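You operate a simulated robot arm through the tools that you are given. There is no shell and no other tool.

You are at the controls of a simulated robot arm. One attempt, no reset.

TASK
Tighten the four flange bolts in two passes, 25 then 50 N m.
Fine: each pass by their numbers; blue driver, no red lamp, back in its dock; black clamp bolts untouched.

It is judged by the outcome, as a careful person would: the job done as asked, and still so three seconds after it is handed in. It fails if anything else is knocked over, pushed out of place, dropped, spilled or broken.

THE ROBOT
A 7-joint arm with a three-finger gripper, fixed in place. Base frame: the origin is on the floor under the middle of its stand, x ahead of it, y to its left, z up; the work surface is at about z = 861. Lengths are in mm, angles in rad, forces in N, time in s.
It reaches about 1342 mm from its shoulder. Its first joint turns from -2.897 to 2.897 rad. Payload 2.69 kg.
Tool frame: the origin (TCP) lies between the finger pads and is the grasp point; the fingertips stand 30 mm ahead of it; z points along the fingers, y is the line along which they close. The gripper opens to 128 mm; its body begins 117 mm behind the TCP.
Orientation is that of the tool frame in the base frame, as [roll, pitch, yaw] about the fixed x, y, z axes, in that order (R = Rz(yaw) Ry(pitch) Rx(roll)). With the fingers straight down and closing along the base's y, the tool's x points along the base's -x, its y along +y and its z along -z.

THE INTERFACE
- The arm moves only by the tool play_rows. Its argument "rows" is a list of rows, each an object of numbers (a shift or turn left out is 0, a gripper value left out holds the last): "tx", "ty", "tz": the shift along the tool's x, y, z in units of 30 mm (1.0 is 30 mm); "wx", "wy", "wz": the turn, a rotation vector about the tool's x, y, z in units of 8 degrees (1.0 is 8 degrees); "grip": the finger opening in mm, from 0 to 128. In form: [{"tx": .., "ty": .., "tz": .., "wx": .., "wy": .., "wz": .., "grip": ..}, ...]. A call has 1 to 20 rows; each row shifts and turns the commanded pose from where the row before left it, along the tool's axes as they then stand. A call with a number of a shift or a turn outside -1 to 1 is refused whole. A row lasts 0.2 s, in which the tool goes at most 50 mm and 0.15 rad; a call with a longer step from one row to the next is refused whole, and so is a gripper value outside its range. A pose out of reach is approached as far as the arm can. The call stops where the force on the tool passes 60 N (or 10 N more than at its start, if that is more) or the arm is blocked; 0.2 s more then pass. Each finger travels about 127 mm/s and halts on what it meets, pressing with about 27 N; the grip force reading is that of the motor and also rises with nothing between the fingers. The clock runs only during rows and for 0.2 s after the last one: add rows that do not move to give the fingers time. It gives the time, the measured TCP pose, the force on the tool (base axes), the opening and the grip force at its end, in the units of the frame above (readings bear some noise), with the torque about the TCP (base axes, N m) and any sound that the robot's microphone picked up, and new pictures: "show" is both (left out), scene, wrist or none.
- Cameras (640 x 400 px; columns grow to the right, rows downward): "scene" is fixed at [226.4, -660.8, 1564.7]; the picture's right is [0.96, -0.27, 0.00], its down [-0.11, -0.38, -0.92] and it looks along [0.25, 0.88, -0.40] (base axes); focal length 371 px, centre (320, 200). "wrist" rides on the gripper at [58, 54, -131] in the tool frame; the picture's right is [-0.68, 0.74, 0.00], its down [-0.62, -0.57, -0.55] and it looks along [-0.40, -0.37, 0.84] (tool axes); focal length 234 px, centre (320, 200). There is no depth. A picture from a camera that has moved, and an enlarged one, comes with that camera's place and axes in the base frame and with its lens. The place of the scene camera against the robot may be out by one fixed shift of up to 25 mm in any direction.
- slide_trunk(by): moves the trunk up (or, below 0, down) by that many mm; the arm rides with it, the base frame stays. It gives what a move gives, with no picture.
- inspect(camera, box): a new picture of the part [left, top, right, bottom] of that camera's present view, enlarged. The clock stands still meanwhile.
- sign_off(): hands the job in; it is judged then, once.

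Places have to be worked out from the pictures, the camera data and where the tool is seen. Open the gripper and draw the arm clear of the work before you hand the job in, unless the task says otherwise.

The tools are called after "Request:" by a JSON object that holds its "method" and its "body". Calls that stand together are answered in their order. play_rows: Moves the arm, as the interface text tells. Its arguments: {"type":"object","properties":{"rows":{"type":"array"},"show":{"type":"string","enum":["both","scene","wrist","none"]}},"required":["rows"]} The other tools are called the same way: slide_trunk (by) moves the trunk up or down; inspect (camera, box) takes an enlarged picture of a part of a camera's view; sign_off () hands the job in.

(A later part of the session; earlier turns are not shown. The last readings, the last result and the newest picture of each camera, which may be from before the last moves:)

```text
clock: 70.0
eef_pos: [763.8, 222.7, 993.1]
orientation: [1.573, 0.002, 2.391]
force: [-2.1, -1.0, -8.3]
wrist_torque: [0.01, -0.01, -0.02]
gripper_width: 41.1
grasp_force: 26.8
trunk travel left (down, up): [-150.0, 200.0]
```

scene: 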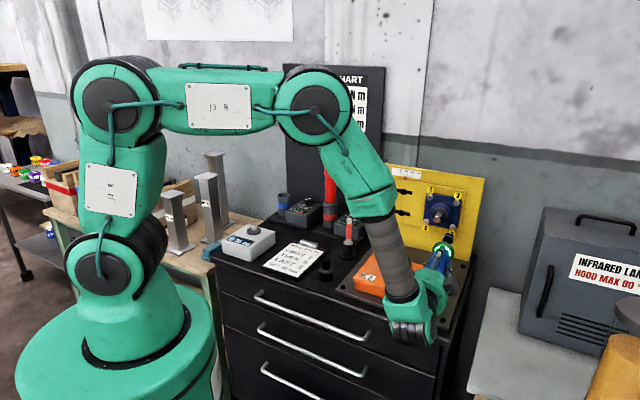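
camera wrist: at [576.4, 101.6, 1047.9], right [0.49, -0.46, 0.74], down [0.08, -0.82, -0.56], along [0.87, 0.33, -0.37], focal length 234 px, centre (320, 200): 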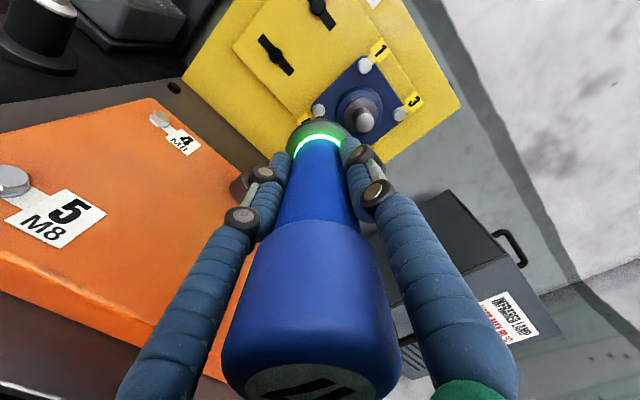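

Light, purely axial contact, so it is well centred on bolt 4. Steady press and hold.

Request:
{"method": "play_rows", "body": {"rows": [{"tz": 0.12}, {"tz": 0.12}, {"tz": 0.12}, {"tz": 0.08}, {"tz": 0.06}, {}, {}, {"tz": 0.03}, {}, {}, {}], "show": "none"}}

Request:
{"method": "inspect", "body": {"camera": "scene", "box": [400, 202, 448, 238]}}

Request:
{"method": "inspect", "body": {"camera": "scene", "box": [270, 190, 330, 235]}}

```text
clock: 72.4
eef_pos: [773.5, 231.9, 992.1]
orientation: [1.573, 0.001, 2.391]
force: [-12.3, -11.8, -5.8]
wrist_torque: [0.25, -0.24, -0.08]
gripper_width: 41.2
grasp_force: 27.0
trunk travel left (down, up): [-150.0, 200.0]
```

```text
11.11 times, centred on (424, 220) of scene
camera zoom: at [226.4, -660.8, 1564.7], right [0.96, -0.27, 0.0], down [-0.11, -0.38, -0.92], along [0.25, 0.88, -0.4], focal length 4123 px, centre (-836, -22)
```

zoom: 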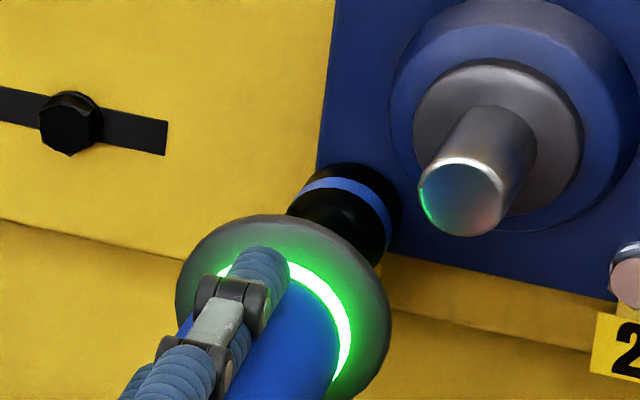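

```text
8.89 times, centred on (300, 212) of scene
camera zoom: at [226.4, -660.8, 1564.7], right [0.96, -0.27, 0.0], down [-0.11, -0.38, -0.92], along [0.25, 0.88, -0.4], focal length 3298 px, centre (498, 89)
```

zoom: 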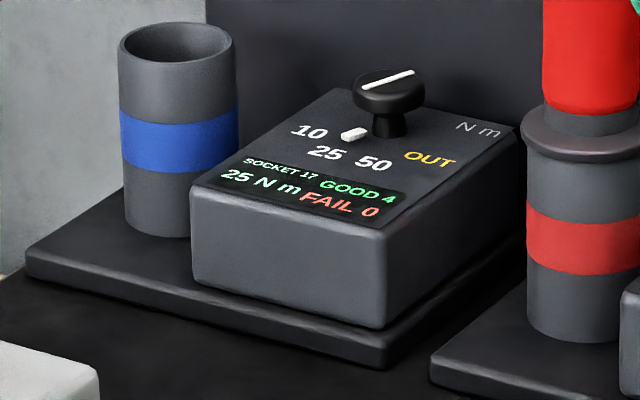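

GOOD 4, FAIL 0: the first pass at 25 N m is complete in order 1-2-3-4. Now I'll retreat, rise back to the open transit point, and start turning the driver vertical to return it to its dock so I can reset the dial.

Request:
{"method": "play_rows", "body": {"rows": [{"tz": -0.5}, {"tz": -0.9}, {"tz": -0.9}, {"tz": -0.9}, {"tz": -0.5}, {"ty": 0.95, "tx": 0.6}, {"ty": 0.95, "tx": 0.6}, {"ty": 0.95, "tx": 0.6}, {"ty": 0.95, "tx": 0.6}, {"ty": 0.95, "tx": 0.6}, {"ty": 0.95, "tx": 0.6}, {"ty": 0.95, "tx": 0.6}, {"ty": 0.95, "tx": 0.6}, {"ty": 0.8, "tx": 0.6}, {}], "show": "scene"}}

```text
clock: 75.6
eef_pos: [580.1, 263.1, 1244.0]
orientation: [1.573, 0.002, 2.392]
force: [-0.9, -0.3, -8.0]
wrist_torque: [-0.01, 0.06, -0.04]
gripper_width: 41.4
grasp_force: 27.2
trunk travel left (down, up): [-150.0, 200.0]
```

scene: 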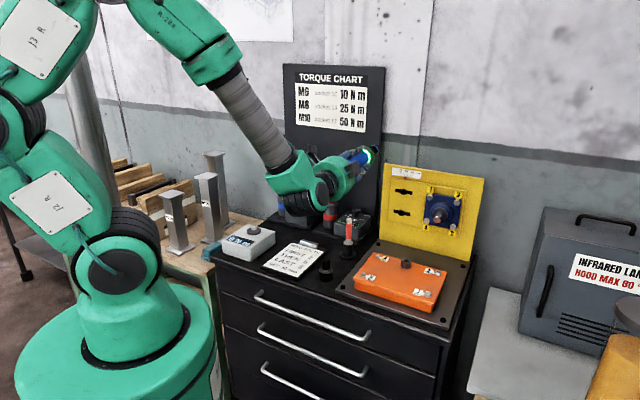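

Back at the transit point. Now pitching the driver down to vertical and starting the roll back.

Request:
{"method": "play_rows", "body": {"rows": [{"wx": 1}, {"wx": 1}, {"wx": 1}, {"wx": 1}, {"wx": 1}, {"wx": 1}, {"wx": 1}, {"wx": 1}, {"wx": 1}, {"wx": 1}, {"wx": 1}, {"wx": 0.234}, {"wz": -1}, {"wz": -1}, {"wz": -1}, {"wz": -1}, {"wz": -1}, {"wz": -1}, {"wz": -1}, {"wz": -1}], "show": "none"}}

Request:
{"method": "play_rows", "body": {"rows": [{"wz": -1}, {"wz": -1}, {"wz": -1}, {"wz": -1}, {"wz": -1}, {"wz": -1}, {"wz": -1}, {"wz": -1}, {"wz": -1}, {"wz": -1}, {"wz": -1}, {"wz": -1}, {"wz": -1}, {"wz": -1}, {}], "show": "both"}}

```text
clock: 79.8
eef_pos: [582.2, 263.4, 1244.9]
orientation: [3.141, 0.0, -2.773]
force: [-0.4, -0.1, -8.7]
wrist_torque: [-0.01, 0.01, 0.02]
gripper_width: 41.6
grasp_force: 26.9
trunk travel left (down, up): [-150.0, 200.0]
```

```text
clock: 83.0
eef_pos: [579.6, 264.1, 1245.5]
orientation: [3.141, -0.002, -0.818]
force: [0.4, -0.7, -8.3]
wrist_torque: [0.0, 0.02, 0.0]
gripper_width: 40.8
grasp_force: 26.8
trunk travel left (down, up): [-150.0, 200.0]
camera wrist: at [581.3, 184.4, 1374.9], right [-1.0, -0.01, 0.0], down [-0.01, 0.84, 0.55], along [0.0, 0.55, -0.84], focal length 234 px, centre (320, 200)
```

scene: 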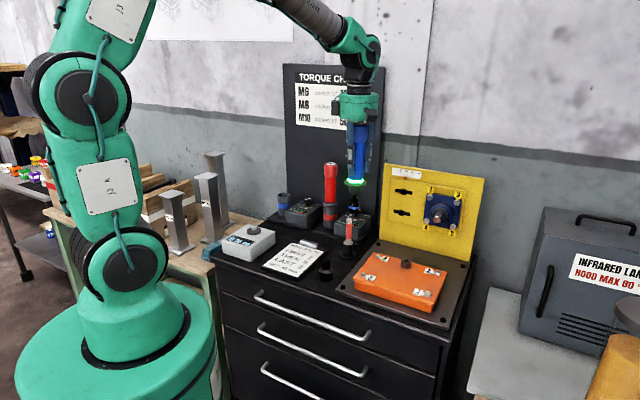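
wrist: 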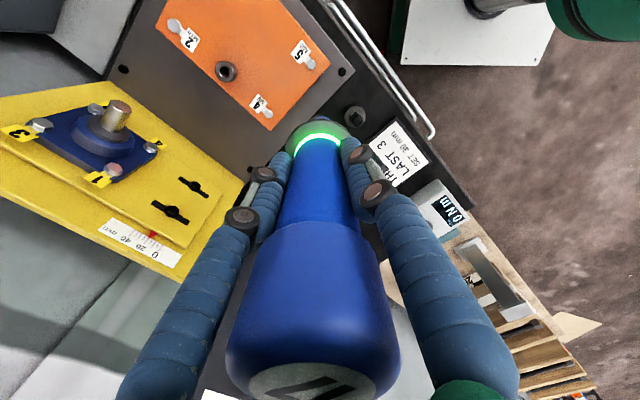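

Vertical again with green lamp and no slip. Carrying it back along the same route to above the dock.

Request:
{"method": "play_rows", "body": {"rows": [{"tx": -0.95, "ty": -0.56}, {"tx": -0.95, "ty": -0.56}, {"tx": -0.95, "ty": -0.56}, {"tx": -0.95, "ty": -0.56}, {"tx": -0.95, "ty": -0.56}, {"tx": -0.95, "ty": -0.56}, {"tx": -0.95, "ty": -0.56}, {"tx": -0.95, "ty": -0.56}, {"tx": -0.95, "ty": -0.56}, {"tx": -0.95, "ty": -0.56}, {"tx": -0.95, "ty": -0.56}, {"tx": -0.95, "ty": -0.56}, {"tx": -0.95, "ty": -0.56}, {"tx": -0.95, "ty": -0.56}, {"tx": -0.95, "ty": -0.56}, {"tx": -0.95, "ty": -0.56}, {}], "show": "both"}}

Request:
{"method": "inspect", "body": {"camera": "wrist", "box": [250, 60, 390, 160]}}

Request:
{"method": "inspect", "body": {"camera": "scene", "box": [250, 100, 330, 220]}}

```text
clock: 86.6
eef_pos: [465.4, 782.8, 1242.5]
orientation: [3.141, -0.002, -0.821]
force: [-0.5, 0.8, -8.9]
wrist_torque: [-0.03, -0.03, 0.04]
gripper_width: 41.1
grasp_force: 26.5
trunk travel left (down, up): [-150.0, 200.0]
camera wrist: at [465.4, 703.6, 1372.6], right [-1.0, -0.01, 0.0], down [-0.01, 0.84, 0.55], along [0.0, 0.55, -0.84], focal length 234 px, centre (320, 200)
```

scene: 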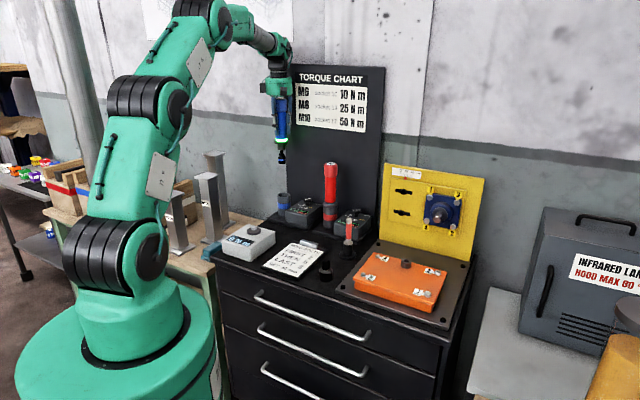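
wrist: 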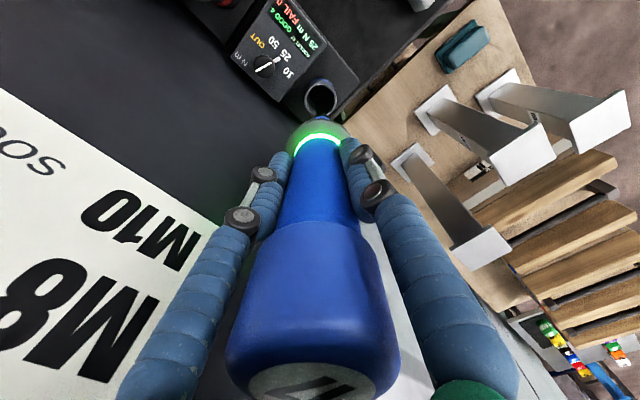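

```text
4.00 times, centred on (320, 110) of wrist
camera zoom: at [465.4, 703.6, 1372.6], right [-1.0, -0.01, 0.0], down [-0.01, 0.84, 0.55], along [0.0, 0.55, -0.84], focal length 937 px, centre (320, 560)
```

zoom: 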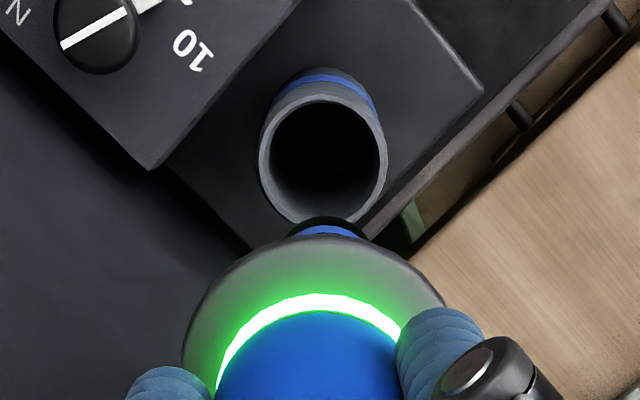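

```text
3.33 times, centred on (290, 160) of scene
camera zoom: at [226.4, -660.8, 1564.7], right [0.96, -0.27, 0.0], down [-0.11, -0.38, -0.92], along [0.25, 0.88, -0.4], focal length 1237 px, centre (420, 333)
```

zoom: 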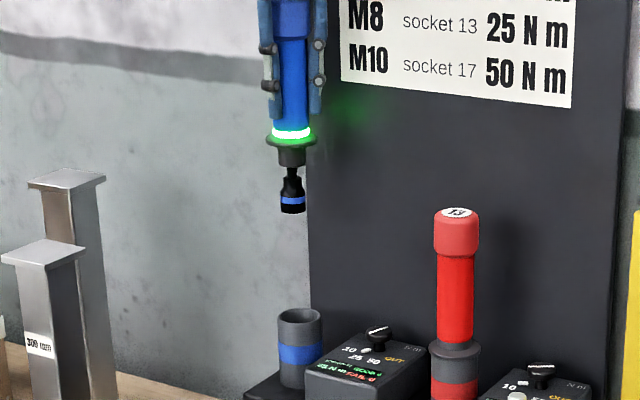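

Above the dock; the cup opening is visible just beyond the socket. I'll lower until the socket tip is about 12 mm above the rim and compare positions closely.

Request:
{"method": "play_rows", "body": {"rows": [{"tz": 0.9}, {"tz": 0.9}, {"tz": 0.9}, {"tz": 0.9}, {"tz": 0.8}, {}], "show": "wrist"}}

Request:
{"method": "inspect", "body": {"camera": "wrist", "box": [270, 80, 370, 150]}}

Request:
{"method": "inspect", "body": {"camera": "scene", "box": [262, 170, 310, 215]}}

```text
clock: 88.0
eef_pos: [468.9, 782.0, 1113.5]
orientation: [-3.141, -0.001, -0.82]
force: [0.4, 0.6, -8.2]
wrist_torque: [-0.02, -0.01, 0.0]
gripper_width: 41.4
grasp_force: 27.2
trunk travel left (down, up): [-150.0, 200.0]
camera wrist: at [468.2, 702.4, 1244.3], right [-1.0, -0.01, 0.0], down [-0.01, 0.84, 0.55], along [0.0, 0.55, -0.84], focal length 234 px, centre (320, 200)
```

wrist: 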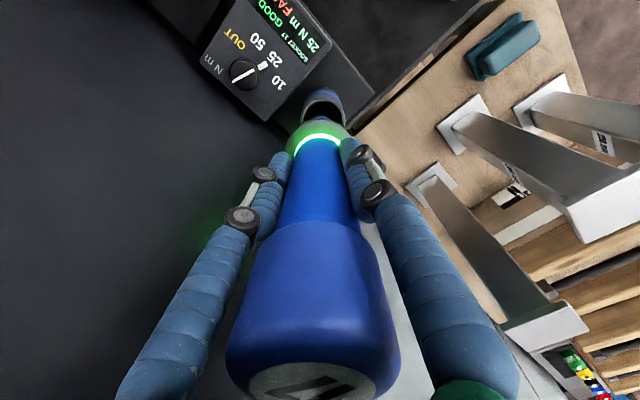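

```text
5.71 times, centred on (320, 115) of wrist
camera zoom: at [468.2, 702.4, 1244.3], right [-1.0, -0.01, 0.0], down [-0.01, 0.84, 0.55], along [0.0, 0.55, -0.84], focal length 1338 px, centre (320, 686)
```

zoom: 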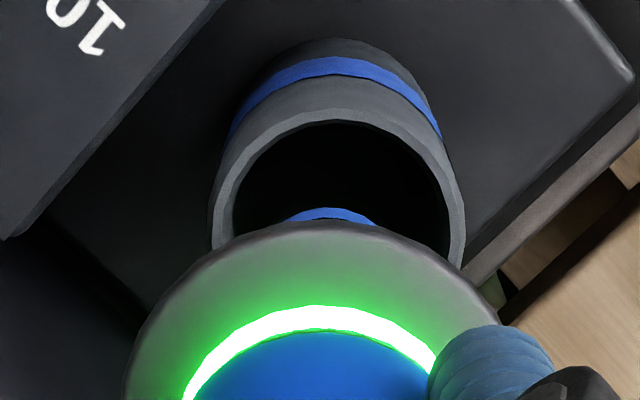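

```text
8.89 times, centred on (286, 192) of scene
camera zoom: at [226.4, -660.8, 1564.7], right [0.96, -0.27, 0.0], down [-0.11, -0.38, -0.92], along [0.25, 0.88, -0.4], focal length 3298 px, centre (622, 267)
```

zoom: 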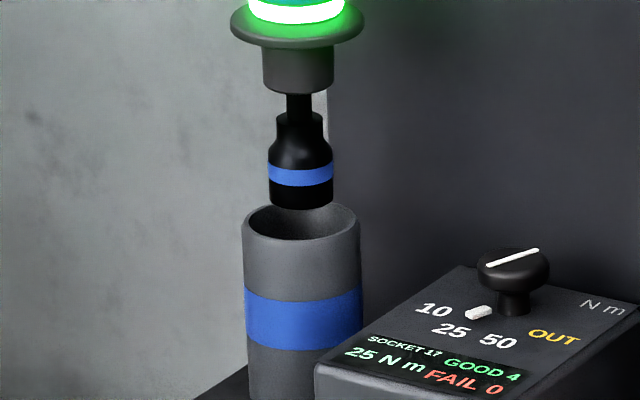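

The wrist view shows the cup about 4–5 mm left of the driver axis (base −x) and a couple of millimetres towards −y. I'll correct and lower 30 mm so the socket just enters, then re-check.

Request:
{"method": "play_rows", "body": {"rows": [{"tx": -0.039, "ty": 0.164}, {"tz": 0.5}, {"tz": 0.5}, {}], "show": "none"}}

Request:
{"method": "inspect", "body": {"camera": "wrist", "box": [270, 80, 370, 150]}}

Request:
{"method": "inspect", "body": {"camera": "scene", "box": [262, 175, 310, 220]}}

```text
clock: 89.0
eef_pos: [461.6, 780.1, 1081.9]
orientation: [-3.142, -0.002, -0.821]
force: [1.2, 0.7, -8.3]
wrist_torque: [0.0, 0.0, -0.01]
gripper_width: 41.2
grasp_force: 27.1
trunk travel left (down, up): [-150.0, 200.0]
```

```text
5.71 times, centred on (320, 115) of wrist
camera zoom: at [462.0, 699.8, 1212.5], right [-1.0, -0.01, 0.0], down [-0.01, 0.84, 0.55], along [0.0, 0.55, -0.84], focal length 1338 px, centre (320, 686)
```

zoom: 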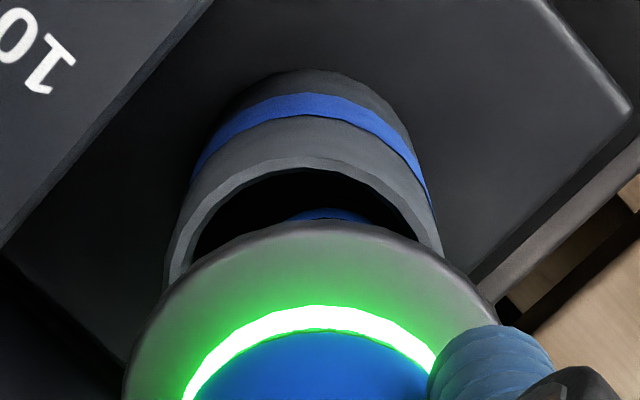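

```text
8.89 times, centred on (286, 198) of scene
camera zoom: at [226.4, -660.8, 1564.7], right [0.96, -0.27, 0.0], down [-0.11, -0.38, -0.92], along [0.25, 0.88, -0.4], focal length 3298 px, centre (622, 222)
```

zoom: 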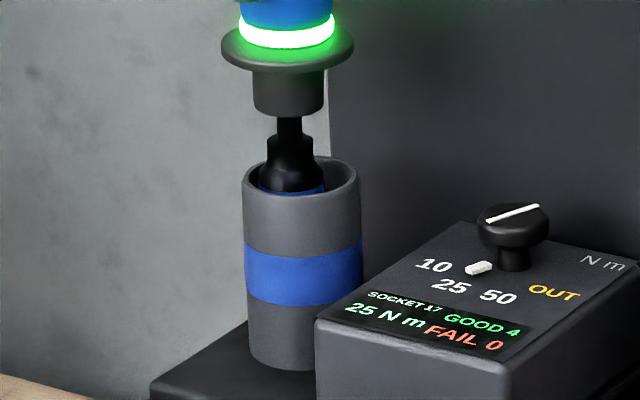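

I overshot: the earlier reading was taken before the arm settled. Both views now put the cup about 3.3 mm to +x of the driver, with y good. Correcting and letting it settle.

Request:
{"method": "play_rows", "body": {"rows": [{"tx": 0.075, "ty": -0.08}, {}, {}, {}], "show": "none"}}

Request:
{"method": "inspect", "body": {"camera": "wrist", "box": [270, 80, 370, 150]}}

Request:
{"method": "inspect", "body": {"camera": "scene", "box": [262, 175, 310, 220]}}

```text
clock: 90.0
eef_pos: [465.6, 779.9, 1081.7]
orientation: [-3.141, -0.001, -0.82]
force: [0.1, -0.8, -8.0]
wrist_torque: [0.0, 0.01, -0.01]
gripper_width: 41.3
grasp_force: 26.6
trunk travel left (down, up): [-150.0, 200.0]
```

```text
5.71 times, centred on (320, 115) of wrist
camera zoom: at [465.7, 700.3, 1212.4], right [-1.0, -0.01, 0.0], down [-0.01, 0.84, 0.55], along [0.0, 0.55, -0.84], focal length 1338 px, centre (320, 686)
```

zoom: 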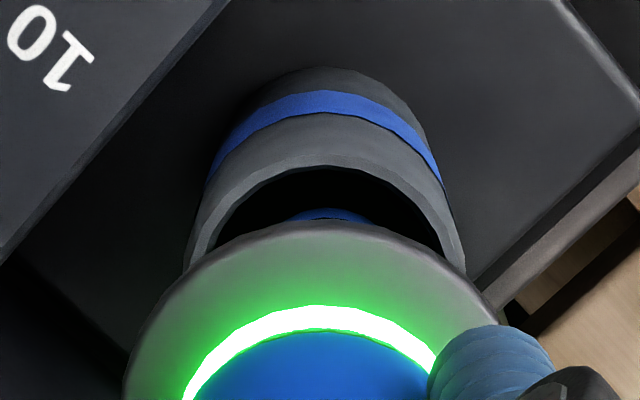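

```text
8.89 times, centred on (286, 198) of scene
camera zoom: at [226.4, -660.8, 1564.7], right [0.96, -0.27, 0.0], down [-0.11, -0.38, -0.92], along [0.25, 0.88, -0.4], focal length 3298 px, centre (622, 222)
```

zoom: 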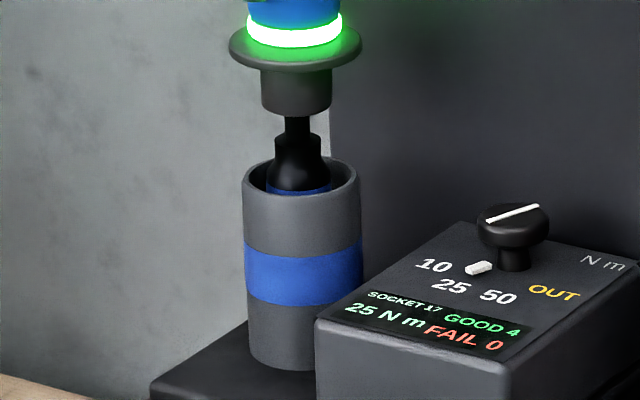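

Aligned within about a millimetre in both views; spigot slack is about 6 mm. Lowering 54 mm, then feeling for the collar seating.

Request:
{"method": "play_rows", "body": {"rows": [{"tz": 0.6}, {"tz": 0.6}, {"tz": 0.6}, {}, {}], "show": "none"}}

Request:
{"method": "inspect", "body": {"camera": "scene", "box": [262, 165, 310, 210]}}

```text
clock: 91.2
eef_pos: [464.7, 777.9, 1028.3]
orientation: [3.141, -0.003, -0.82]
force: [-0.3, 0.3, -8.0]
wrist_torque: [0.05, 0.01, -0.01]
gripper_width: 41.1
grasp_force: 26.6
trunk travel left (down, up): [-150.0, 200.0]
```

```text
8.89 times, centred on (286, 188) of scene
camera zoom: at [226.4, -660.8, 1564.7], right [0.96, -0.27, 0.0], down [-0.11, -0.38, -0.92], along [0.25, 0.88, -0.4], focal length 3298 px, centre (622, 311)
```

zoom: 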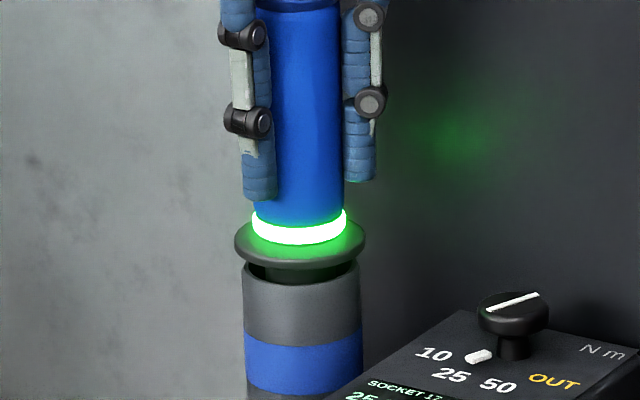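

Spigot is entering freely. Lowering the last ~12 mm in small steps, watching vertical force.

Request:
{"method": "play_rows", "body": {"rows": [{"tz": 0.25}, {}], "show": "none"}}

Request:
{"method": "play_rows", "body": {"rows": [{"tz": 0.12}, {}], "show": "none"}}

Request:
{"method": "inspect", "body": {"camera": "scene", "box": [262, 165, 310, 210]}}

```text
clock: 91.8
eef_pos: [465.7, 779.2, 1020.8]
orientation: [-3.141, -0.002, -0.82]
force: [-0.1, 0.8, -7.9]
wrist_torque: [0.02, 0.02, -0.01]
gripper_width: 41.3
grasp_force: 27.3
trunk travel left (down, up): [-150.0, 200.0]
```

```text
clock: 92.4
eef_pos: [465.9, 778.7, 1019.9]
orientation: [-3.138, -0.003, -0.821]
force: [-5.9, -1.5, 10.0]
wrist_torque: [-0.28, -0.03, -0.07]
gripper_width: 41.1
grasp_force: 27.0
trunk travel left (down, up): [-150.0, 200.0]
```

```text
8.89 times, centred on (286, 188) of scene
camera zoom: at [226.4, -660.8, 1564.7], right [0.96, -0.27, 0.0], down [-0.11, -0.38, -0.92], along [0.25, 0.88, -0.4], focal length 3298 px, centre (622, 311)
```

zoom: 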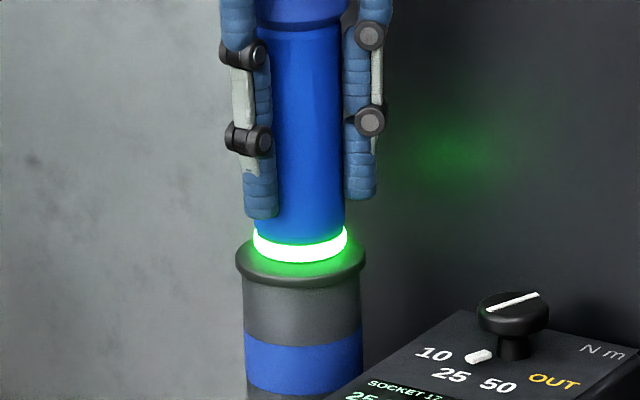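

Collar is seated on the dock rim (vertical force reversed). I'll relieve the press, open the fingers, and check the driver stands on its own.

Request:
{"method": "play_rows", "body": {"rows": [{"tz": -0.08}, {"grip": 55}, {}, {"grip": 78}, {}, {}], "show": "both"}}

Request:
{"method": "inspect", "body": {"camera": "scene", "box": [250, 110, 330, 230]}}

```text
clock: 93.8
eef_pos: [466.8, 778.3, 1019.6]
orientation: [-3.141, -0.001, -0.819]
force: [0.1, -0.3, -0.1]
wrist_torque: [0.0, -0.03, 0.02]
gripper_width: 78.2
grasp_force: 0.1
trunk travel left (down, up): [-150.0, 200.0]
camera wrist: at [466.3, 699.2, 1149.4], right [-1.0, -0.01, 0.0], down [-0.01, 0.84, 0.55], along [0.0, 0.55, -0.84], focal length 234 px, centre (320, 200)
```

scene: 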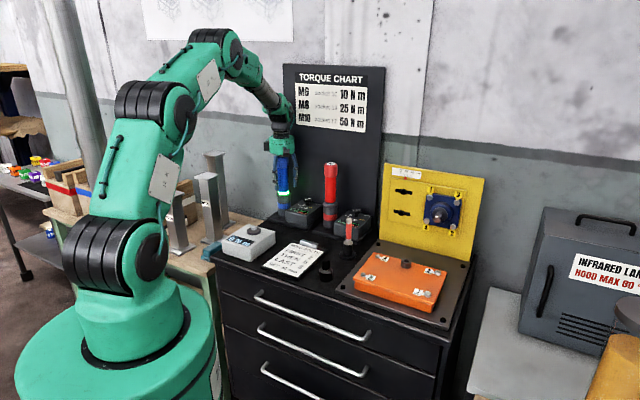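
wrist: 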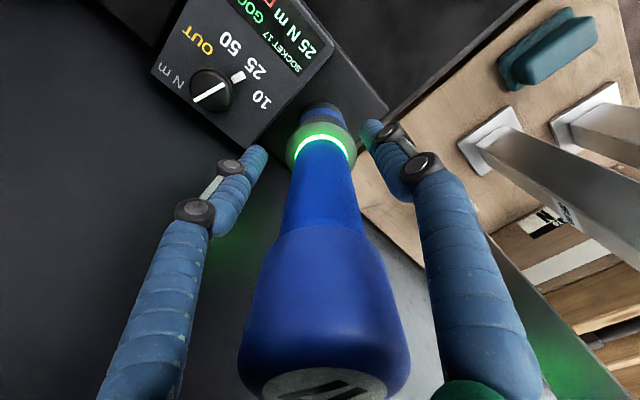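

```text
3.33 times, centred on (290, 170) of scene
camera zoom: at [226.4, -660.8, 1564.7], right [0.96, -0.27, 0.0], down [-0.11, -0.38, -0.92], along [0.25, 0.88, -0.4], focal length 1237 px, centre (420, 300)
```

zoom: 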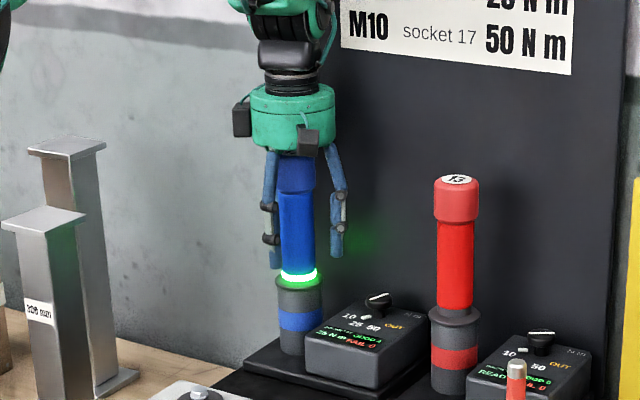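

Released and standing properly in its dock, lamp green. I'll rise clear, move to the dial's approach point and re-create the tilted orientation I used when leaving the dial.

Request:
{"method": "play_rows", "body": {"rows": [{"tz": -0.6}, {"tz": -1}, {"tz": -1}, {"tz": -1}, {"tz": -1}, {"tz": -1}, {"tz": -0.1}, {"tx": 0.865, "ty": 0.168}, {"tx": 0.865, "ty": 0.168}, {"tx": 0.865, "ty": 0.168}, {"tx": 0.865, "ty": 0.168}, {"tx": 0.865, "ty": 0.168}, {}], "show": "both"}}

```text
clock: 96.6
eef_pos: [536.1, 665.1, 1191.0]
orientation: [3.14, 0.0, -0.82]
force: [0.7, 0.1, 0.5]
wrist_torque: [0.08, 0.04, -0.02]
gripper_width: 78.2
grasp_force: 0.1
trunk travel left (down, up): [-150.0, 200.0]
camera wrist: at [536.6, 586.0, 1320.9], right [-1.0, -0.01, 0.0], down [-0.01, 0.84, 0.55], along [0.0, 0.55, -0.84], focal length 234 px, centre (320, 200)
```

scene: 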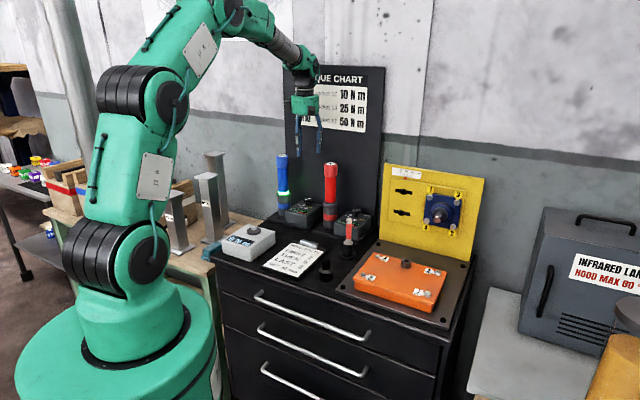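
wrist: 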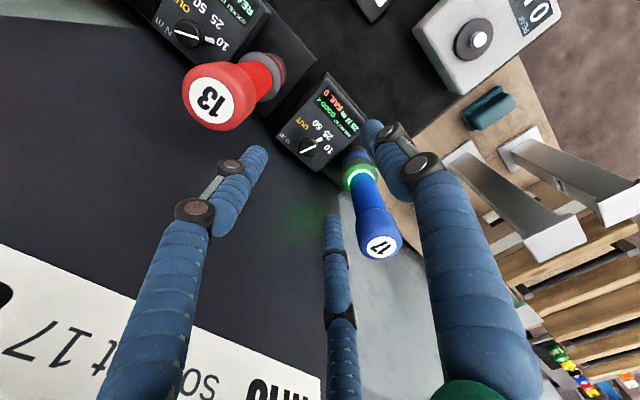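

Now the roll and tilt, and narrowing the fingers for the knob.

Request:
{"method": "play_rows", "body": {"rows": [{"wz": 1, "grip": 48}, {"wz": 1}, {"wz": 1}, {"wz": 1}, {"wz": 1}, {"wx": 0.335, "wy": -0.876}, {"wx": 0.335, "wy": -0.876}, {}], "show": "wrist"}}

Request:
{"method": "inspect", "body": {"camera": "wrist", "box": [260, 40, 420, 160]}}

```text
clock: 98.4
eef_pos: [535.6, 666.4, 1190.9]
orientation: [-3.044, 0.245, -1.507]
force: [-0.1, -0.4, -0.2]
wrist_torque: [0.0, -0.03, 0.01]
gripper_width: 48.2
grasp_force: 0.1
trunk travel left (down, up): [-150.0, 200.0]
camera wrist: at [474.6, 574.4, 1297.6], right [-0.77, 0.63, 0.09], down [0.48, 0.48, 0.73], along [0.41, 0.61, -0.67], focal length 234 px, centre (320, 200)
```

wrist: 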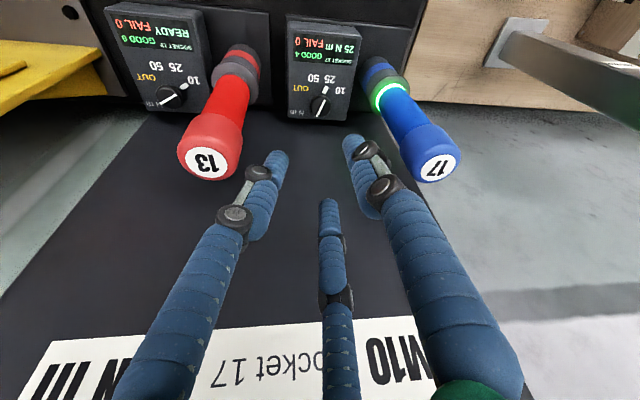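

```text
3.33 times, centred on (340, 100) of wrist
camera zoom: at [474.6, 574.4, 1297.6], right [-0.77, 0.63, 0.09], down [0.48, 0.48, 0.73], along [0.41, 0.61, -0.67], focal length 781 px, centre (253, 533)
```

zoom: 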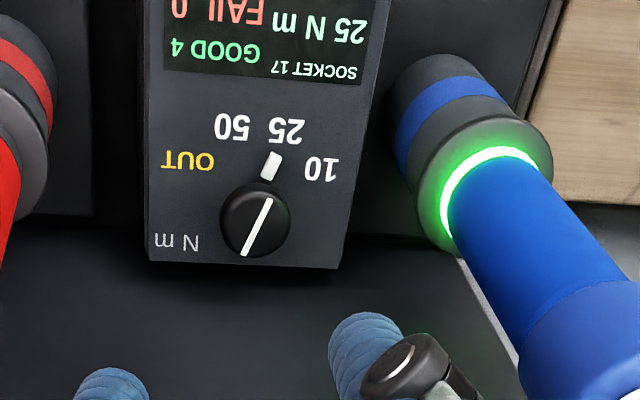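

Orientation matches and the tool axis passes through the knob within about 1 mm. Advancing 190 mm along the axis, then a check before closing in.

Request:
{"method": "play_rows", "body": {"rows": [{"tz": 1}, {"tz": 1}, {"tz": 1}, {"tz": 1}, {"tz": 1}, {"tz": 1}, {"tz": 0.33}, {}, {}], "show": "both"}}

Request:
{"method": "inspect", "body": {"camera": "wrist", "box": [240, 80, 400, 220]}}

Request:
{"method": "inspect", "body": {"camera": "scene", "box": [260, 130, 350, 230]}}

```text
clock: 100.4
eef_pos: [550.7, 712.1, 1007.2]
orientation: [-3.044, 0.244, -1.505]
force: [0.0, 0.3, 0.4]
wrist_torque: [-0.01, -0.01, 0.0]
gripper_width: 47.8
grasp_force: 0.1
trunk travel left (down, up): [-150.0, 200.0]
camera wrist: at [489.9, 620.8, 1114.4], right [-0.77, 0.63, 0.09], down [0.48, 0.48, 0.73], along [0.41, 0.61, -0.68], focal length 234 px, centre (320, 200)
```

scene: 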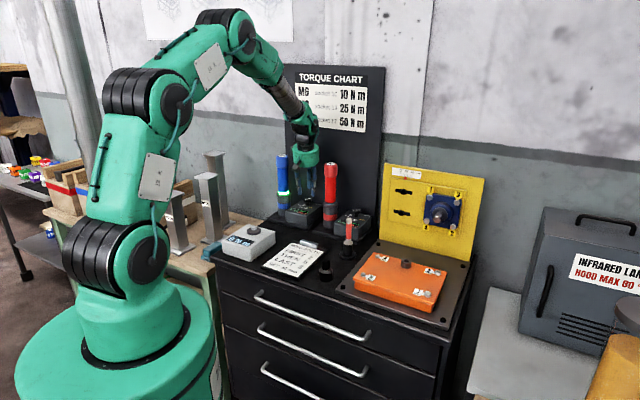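
wrist: 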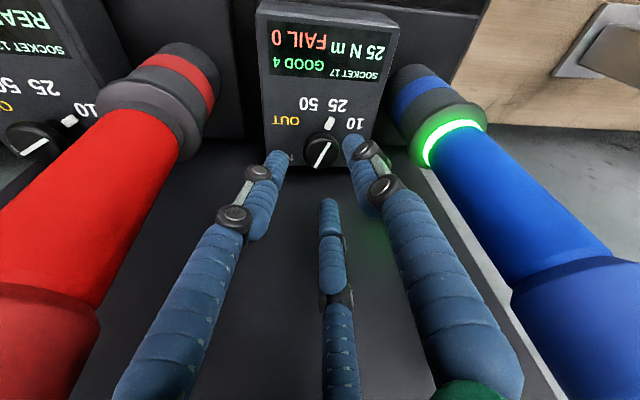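

```text
2.86 times, centred on (320, 150) of wrist
camera zoom: at [489.9, 620.8, 1114.4], right [-0.77, 0.63, 0.09], down [0.48, 0.48, 0.73], along [0.41, 0.61, -0.68], focal length 669 px, centre (320, 343)
```

zoom: 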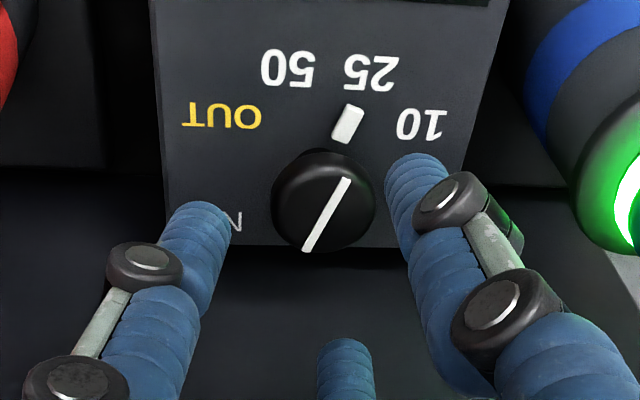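

```text
4.00 times, centred on (305, 180) of scene
camera zoom: at [226.4, -660.8, 1564.7], right [0.96, -0.27, 0.0], down [-0.11, -0.38, -0.92], along [0.25, 0.88, -0.4], focal length 1484 px, centre (380, 280)
```

zoom: 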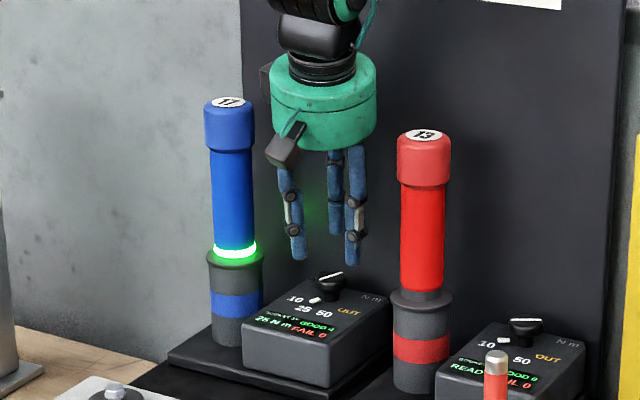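

Knob is about 2.8 mm to +y of the axis. I'll correct that and advance 46 mm to bring the tips around the knob, then check.

Request:
{"method": "play_rows", "body": {"rows": [{"tx": -0.09, "ty": -0.014, "tz": 0.3}, {"tz": 0.6}, {"tz": 0.65}, {}, {}], "show": "none"}}

Request:
{"method": "inspect", "body": {"camera": "wrist", "box": [240, 100, 400, 240]}}

Request:
{"method": "inspect", "body": {"camera": "scene", "box": [270, 150, 350, 225]}}

```text
clock: 101.6
eef_pos: [554.4, 727.1, 962.5]
orientation: [-3.045, 0.243, -1.507]
force: [-1.2, 0.4, -0.7]
wrist_torque: [-0.02, -0.03, 0.0]
gripper_width: 48.0
grasp_force: 0.1
trunk travel left (down, up): [-150.0, 200.0]
```

```text
2.86 times, centred on (320, 170) of wrist
camera zoom: at [493.1, 636.2, 1069.7], right [-0.77, 0.63, 0.09], down [0.48, 0.48, 0.73], along [0.41, 0.61, -0.68], focal length 669 px, centre (320, 286)
```

zoom: 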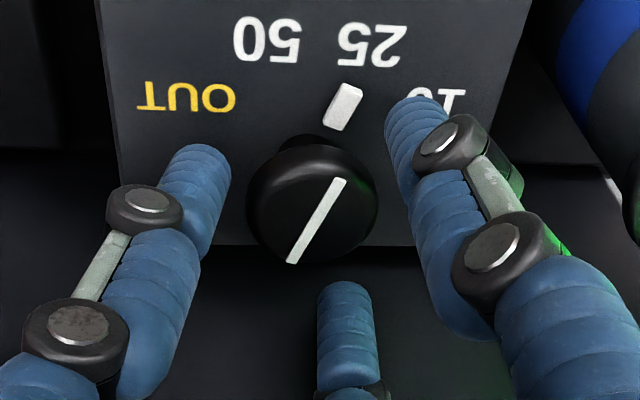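

```text
5.33 times, centred on (310, 188) of scene
camera zoom: at [226.4, -660.8, 1564.7], right [0.96, -0.27, 0.0], down [-0.11, -0.38, -0.92], along [0.25, 0.88, -0.4], focal length 1979 px, centre (373, 267)
```

zoom: 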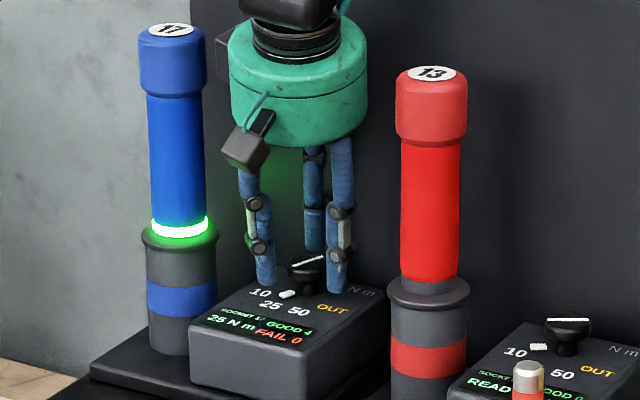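

Centred around the knob. I'll go down 5 mm, grip, and turn the first 20° counter-clockwise.

Request:
{"method": "play_rows", "body": {"rows": [{"tz": 0.18}, {"grip": 25}, {}, {}, {"wx": 0.121, "wy": 0.091, "wz": -0.833, "tx": -0.01, "ty": 0.013}, {"wx": 0.121, "wy": 0.091, "wz": -0.833, "tx": -0.01, "ty": 0.013}, {"wx": 0.121, "wy": 0.091, "wz": -0.833, "tx": -0.01, "ty": 0.013}, {}], "show": "none"}}

Request:
{"method": "inspect", "body": {"camera": "wrist", "box": [240, 100, 400, 240]}}

Request:
{"method": "inspect", "body": {"camera": "scene", "box": [270, 150, 350, 225]}}

```text
clock: 103.4
eef_pos: [554.8, 728.0, 955.6]
orientation: [-2.928, 0.148, -1.161]
force: [3.4, -12.2, 0.2]
wrist_torque: [-0.17, -0.17, -0.09]
gripper_width: 32.4
grasp_force: 27.0
trunk travel left (down, up): [-150.0, 200.0]
```

```text
2.86 times, centred on (320, 170) of wrist
camera zoom: at [509.9, 627.3, 1061.9], right [-0.94, 0.35, -0.06], down [0.2, 0.64, 0.74], along [0.29, 0.68, -0.67], focal length 669 px, centre (320, 286)
```

zoom: 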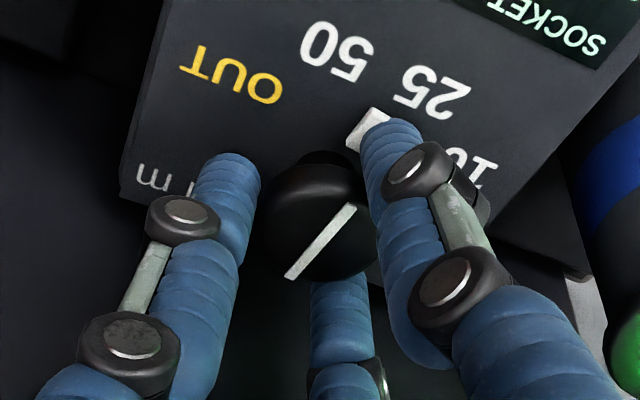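

```text
5.33 times, centred on (310, 188) of scene
camera zoom: at [226.4, -660.8, 1564.7], right [0.96, -0.27, 0.0], down [-0.11, -0.38, -0.92], along [0.25, 0.88, -0.4], focal length 1979 px, centre (373, 267)
```

zoom: 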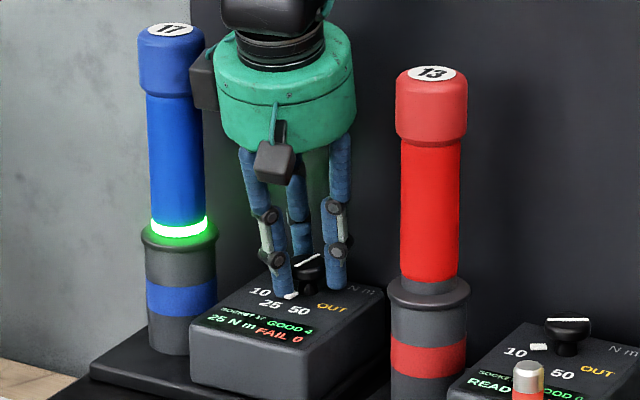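

The pointer followed but lagged a few degrees (some slip). Continuing the second 20° and then judging the pointer.

Request:
{"method": "play_rows", "body": {"rows": [{"wx": -0.124, "wy": -0.176, "wz": -0.805, "tx": 0.019, "ty": -0.013}, {"wx": -0.124, "wy": -0.176, "wz": -0.805, "tx": 0.019, "ty": -0.013}, {"wx": -0.124, "wy": -0.176, "wz": -0.805, "tx": 0.019, "ty": -0.013}, {}], "show": "none"}}

Request:
{"method": "inspect", "body": {"camera": "wrist", "box": [240, 100, 400, 240]}}

Request:
{"method": "inspect", "body": {"camera": "scene", "box": [270, 150, 350, 225]}}

```text
clock: 104.4
eef_pos: [555.9, 727.9, 956.2]
orientation: [-2.926, 0.151, -0.811]
force: [-1.0, -7.2, -0.1]
wrist_torque: [-0.14, -0.01, 0.04]
gripper_width: 32.6
grasp_force: 27.2
trunk travel left (down, up): [-150.0, 200.0]
```

```text
2.86 times, centred on (320, 170) of wrist
camera zoom: at [549.1, 618.4, 1062.2], right [-1.0, 0.01, -0.05], down [-0.04, 0.67, 0.74], along [0.04, 0.74, -0.67], focal length 669 px, centre (320, 286)
```

zoom: 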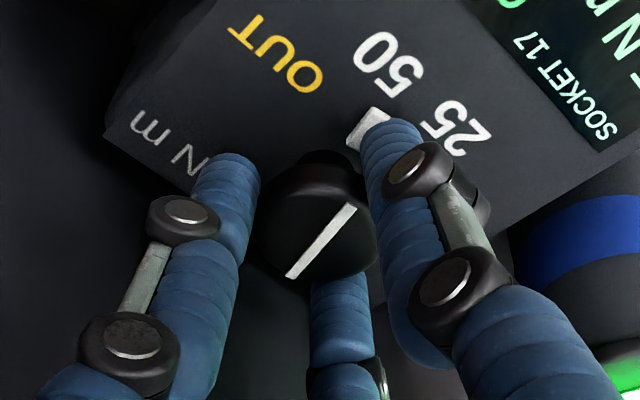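

```text
5.33 times, centred on (310, 188) of scene
camera zoom: at [226.4, -660.8, 1564.7], right [0.96, -0.27, 0.0], down [-0.11, -0.38, -0.92], along [0.25, 0.88, -0.4], focal length 1979 px, centre (373, 267)
```

zoom: 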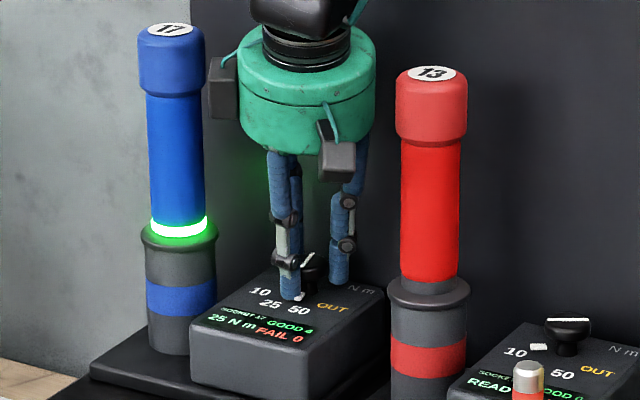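

The pointer is about 7–8° short of the 50 mark compared with its original position. I'll turn a further 8°.

Request:
{"method": "play_rows", "body": {"rows": [{"wx": -0.075, "wy": -0.106, "wz": -0.483, "tx": 0.012, "ty": -0.008}, {"wx": -0.075, "wy": -0.106, "wz": -0.483, "tx": 0.012, "ty": -0.008}, {}], "show": "none"}}

Request:
{"method": "inspect", "body": {"camera": "wrist", "box": [240, 100, 400, 240]}}

Request:
{"method": "inspect", "body": {"camera": "scene", "box": [280, 180, 330, 220]}}

```text
clock: 105.2
eef_pos: [557.2, 728.1, 956.3]
orientation: [-2.925, 0.15, -0.674]
force: [-4.9, -5.0, 0.0]
wrist_torque: [-0.04, 0.22, 0.05]
gripper_width: 32.3
grasp_force: 27.3
trunk travel left (down, up): [-150.0, 200.0]
```

```text
2.86 times, centred on (320, 170) of wrist
camera zoom: at [565.1, 618.3, 1062.3], right [-0.99, -0.13, -0.05], down [-0.13, 0.66, 0.74], along [-0.06, 0.74, -0.67], focal length 669 px, centre (320, 286)
```

zoom: 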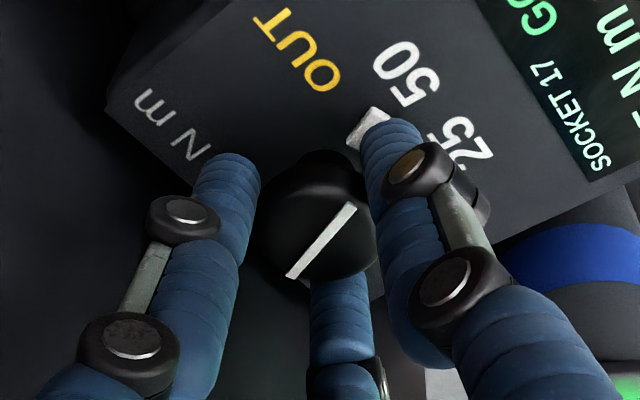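

```text
10.00 times, centred on (305, 200) of scene
camera zoom: at [226.4, -660.8, 1564.7], right [0.96, -0.27, 0.0], down [-0.11, -0.38, -0.92], along [0.25, 0.88, -0.4], focal length 3711 px, centre (470, 200)
```

zoom: 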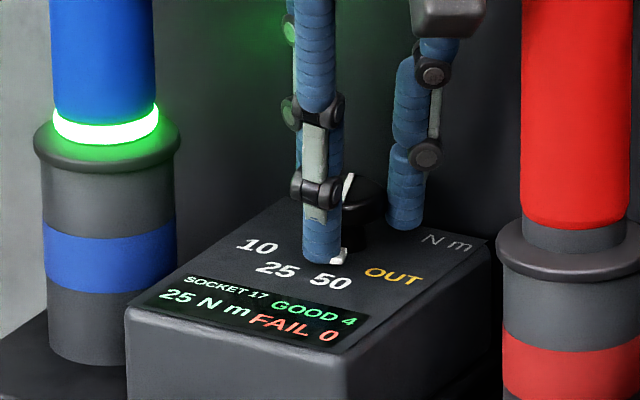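

Now I'll open and back off to read the pointer without the fingers in the way.

Request:
{"method": "play_rows", "body": {"rows": [{"grip": 48}, {}, {"tz": -0.5}, {"tz": -0.9}, {"tz": -0.9}, {"tz": -0.9}, {}], "show": "none"}}

Request:
{"method": "inspect", "body": {"camera": "wrist", "box": [250, 60, 410, 180]}}

Request:
{"method": "inspect", "body": {"camera": "scene", "box": [280, 180, 330, 220]}}

```text
clock: 106.8
eef_pos: [553.4, 701.1, 1050.4]
orientation: [-2.925, 0.151, -0.673]
force: [1.1, 0.1, 0.5]
wrist_torque: [0.02, -0.03, -0.01]
gripper_width: 48.3
grasp_force: 0.1
trunk travel left (down, up): [-150.0, 200.0]
```

```text
3.33 times, centred on (330, 120) of wrist
camera zoom: at [561.9, 591.3, 1156.6], right [-0.99, -0.13, -0.06], down [-0.13, 0.66, 0.74], along [-0.06, 0.74, -0.67], focal length 781 px, centre (287, 467)
```

zoom: 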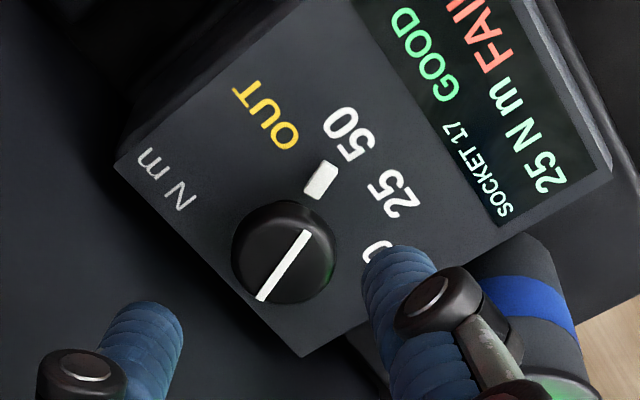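

```text
10.00 times, centred on (305, 200) of scene
camera zoom: at [226.4, -660.8, 1564.7], right [0.96, -0.27, 0.0], down [-0.11, -0.38, -0.92], along [0.25, 0.88, -0.4], focal length 3711 px, centre (470, 200)
```

zoom: 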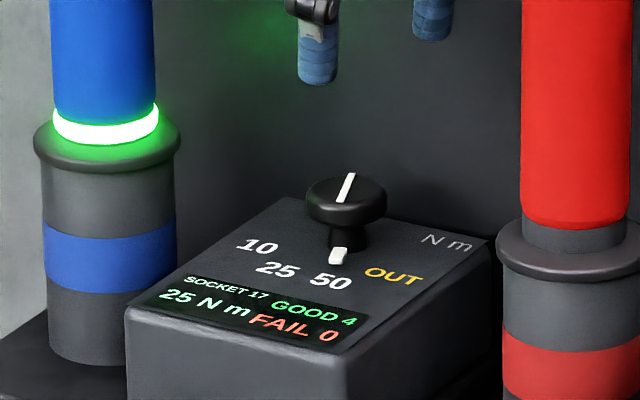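

To compare directly with the original 50 position, I'll take the same scene crop as at the start.

Request:
{"method": "inspect", "body": {"camera": "scene", "box": [270, 180, 330, 235]}}

Request:
{"method": "inspect", "body": {"camera": "scene", "box": [298, 192, 322, 210]}}

Request:
{"method": "inspect", "body": {"camera": "wrist", "box": [300, 85, 360, 155]}}

```text
7.27 times, centred on (300, 208) of scene
camera zoom: at [226.4, -660.8, 1564.7], right [0.96, -0.27, 0.0], down [-0.11, -0.38, -0.92], along [0.25, 0.88, -0.4], focal length 2699 px, centre (466, 146)
```

zoom: 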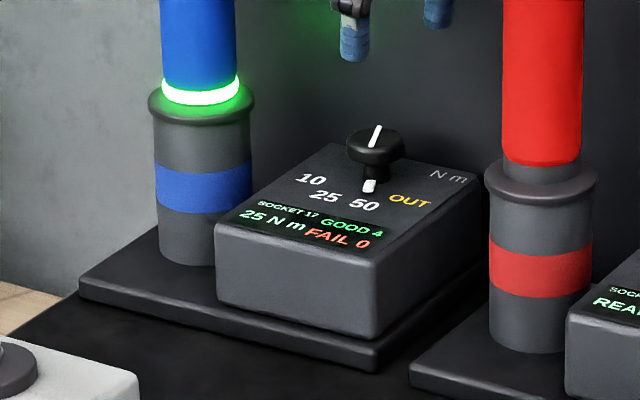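

```text
16.00 times, centred on (310, 201) of scene
camera zoom: at [226.4, -660.8, 1564.7], right [0.96, -0.27, 0.0], down [-0.11, -0.38, -0.92], along [0.25, 0.88, -0.4], focal length 5937 px, centre (480, 184)
```

zoom: 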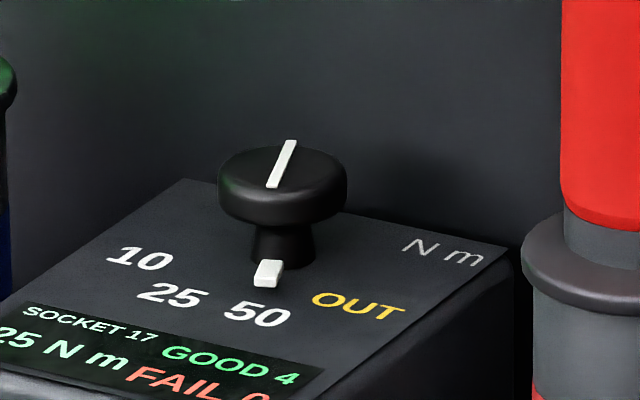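

```text
5.71 times, centred on (330, 120) of wrist
camera zoom: at [561.9, 591.3, 1156.6], right [-0.99, -0.13, -0.06], down [-0.13, 0.66, 0.74], along [-0.06, 0.74, -0.67], focal length 1338 px, centre (263, 657)
```

zoom: 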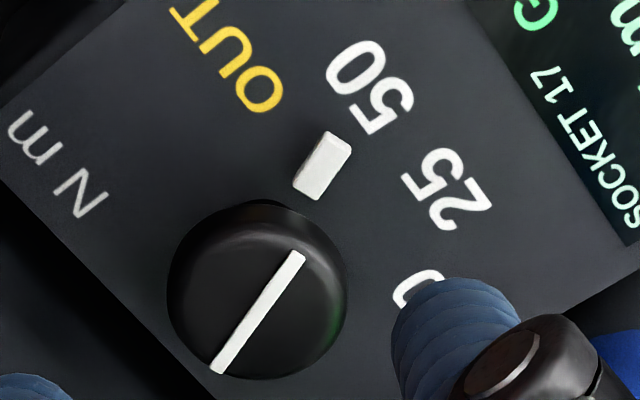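

The pointer's long axis aims straight at the centre of "50". I'll retreat, straighten the tool, and open up to fetch the driver again.

Request:
{"method": "play_rows", "body": {"rows": [{"tz": -1}, {"tz": -1}, {"tz": -1}, {"tz": -1}, {"tz": -0.8}, {"wx": -0.77, "wy": 0.5455}, {"wx": -0.77, "wy": 0.5455}, {"wz": 1, "grip": 78}, {}, {}], "show": "wrist"}}

Request:
{"method": "inspect", "body": {"camera": "wrist", "box": [340, 130, 420, 270]}}

```text
clock: 109.0
eef_pos: [552.3, 665.1, 1188.5]
orientation: [3.141, -0.001, -0.828]
force: [-0.1, 0.2, -0.2]
wrist_torque: [0.05, 0.04, -0.02]
gripper_width: 78.1
grasp_force: 0.0
trunk travel left (down, up): [-150.0, 200.0]
camera wrist: at [551.3, 586.4, 1319.2], right [-1.0, 0.0, 0.0], down [0.0, 0.84, 0.55], along [0.0, 0.55, -0.84], focal length 234 px, centre (320, 200)
```

wrist: 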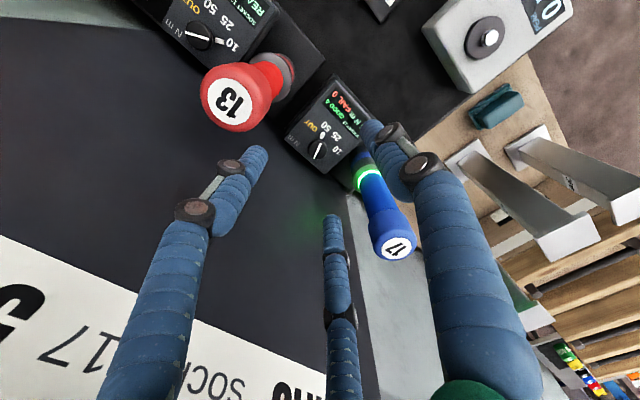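

```text
2.86 times, centred on (380, 200) of wrist
camera zoom: at [551.3, 586.4, 1319.2], right [-1.0, 0.0, 0.0], down [0.0, 0.84, 0.55], along [0.0, 0.55, -0.84], focal length 669 px, centre (149, 200)
```

zoom: 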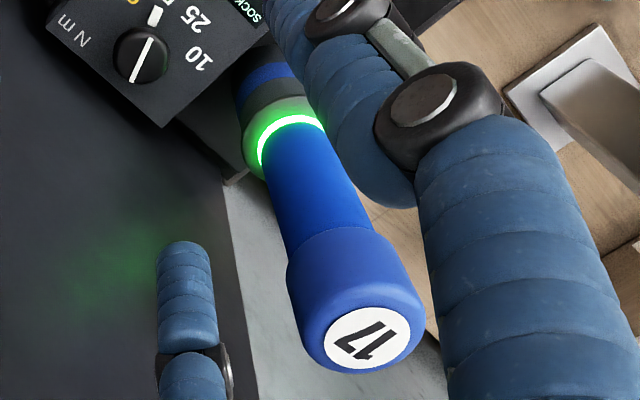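

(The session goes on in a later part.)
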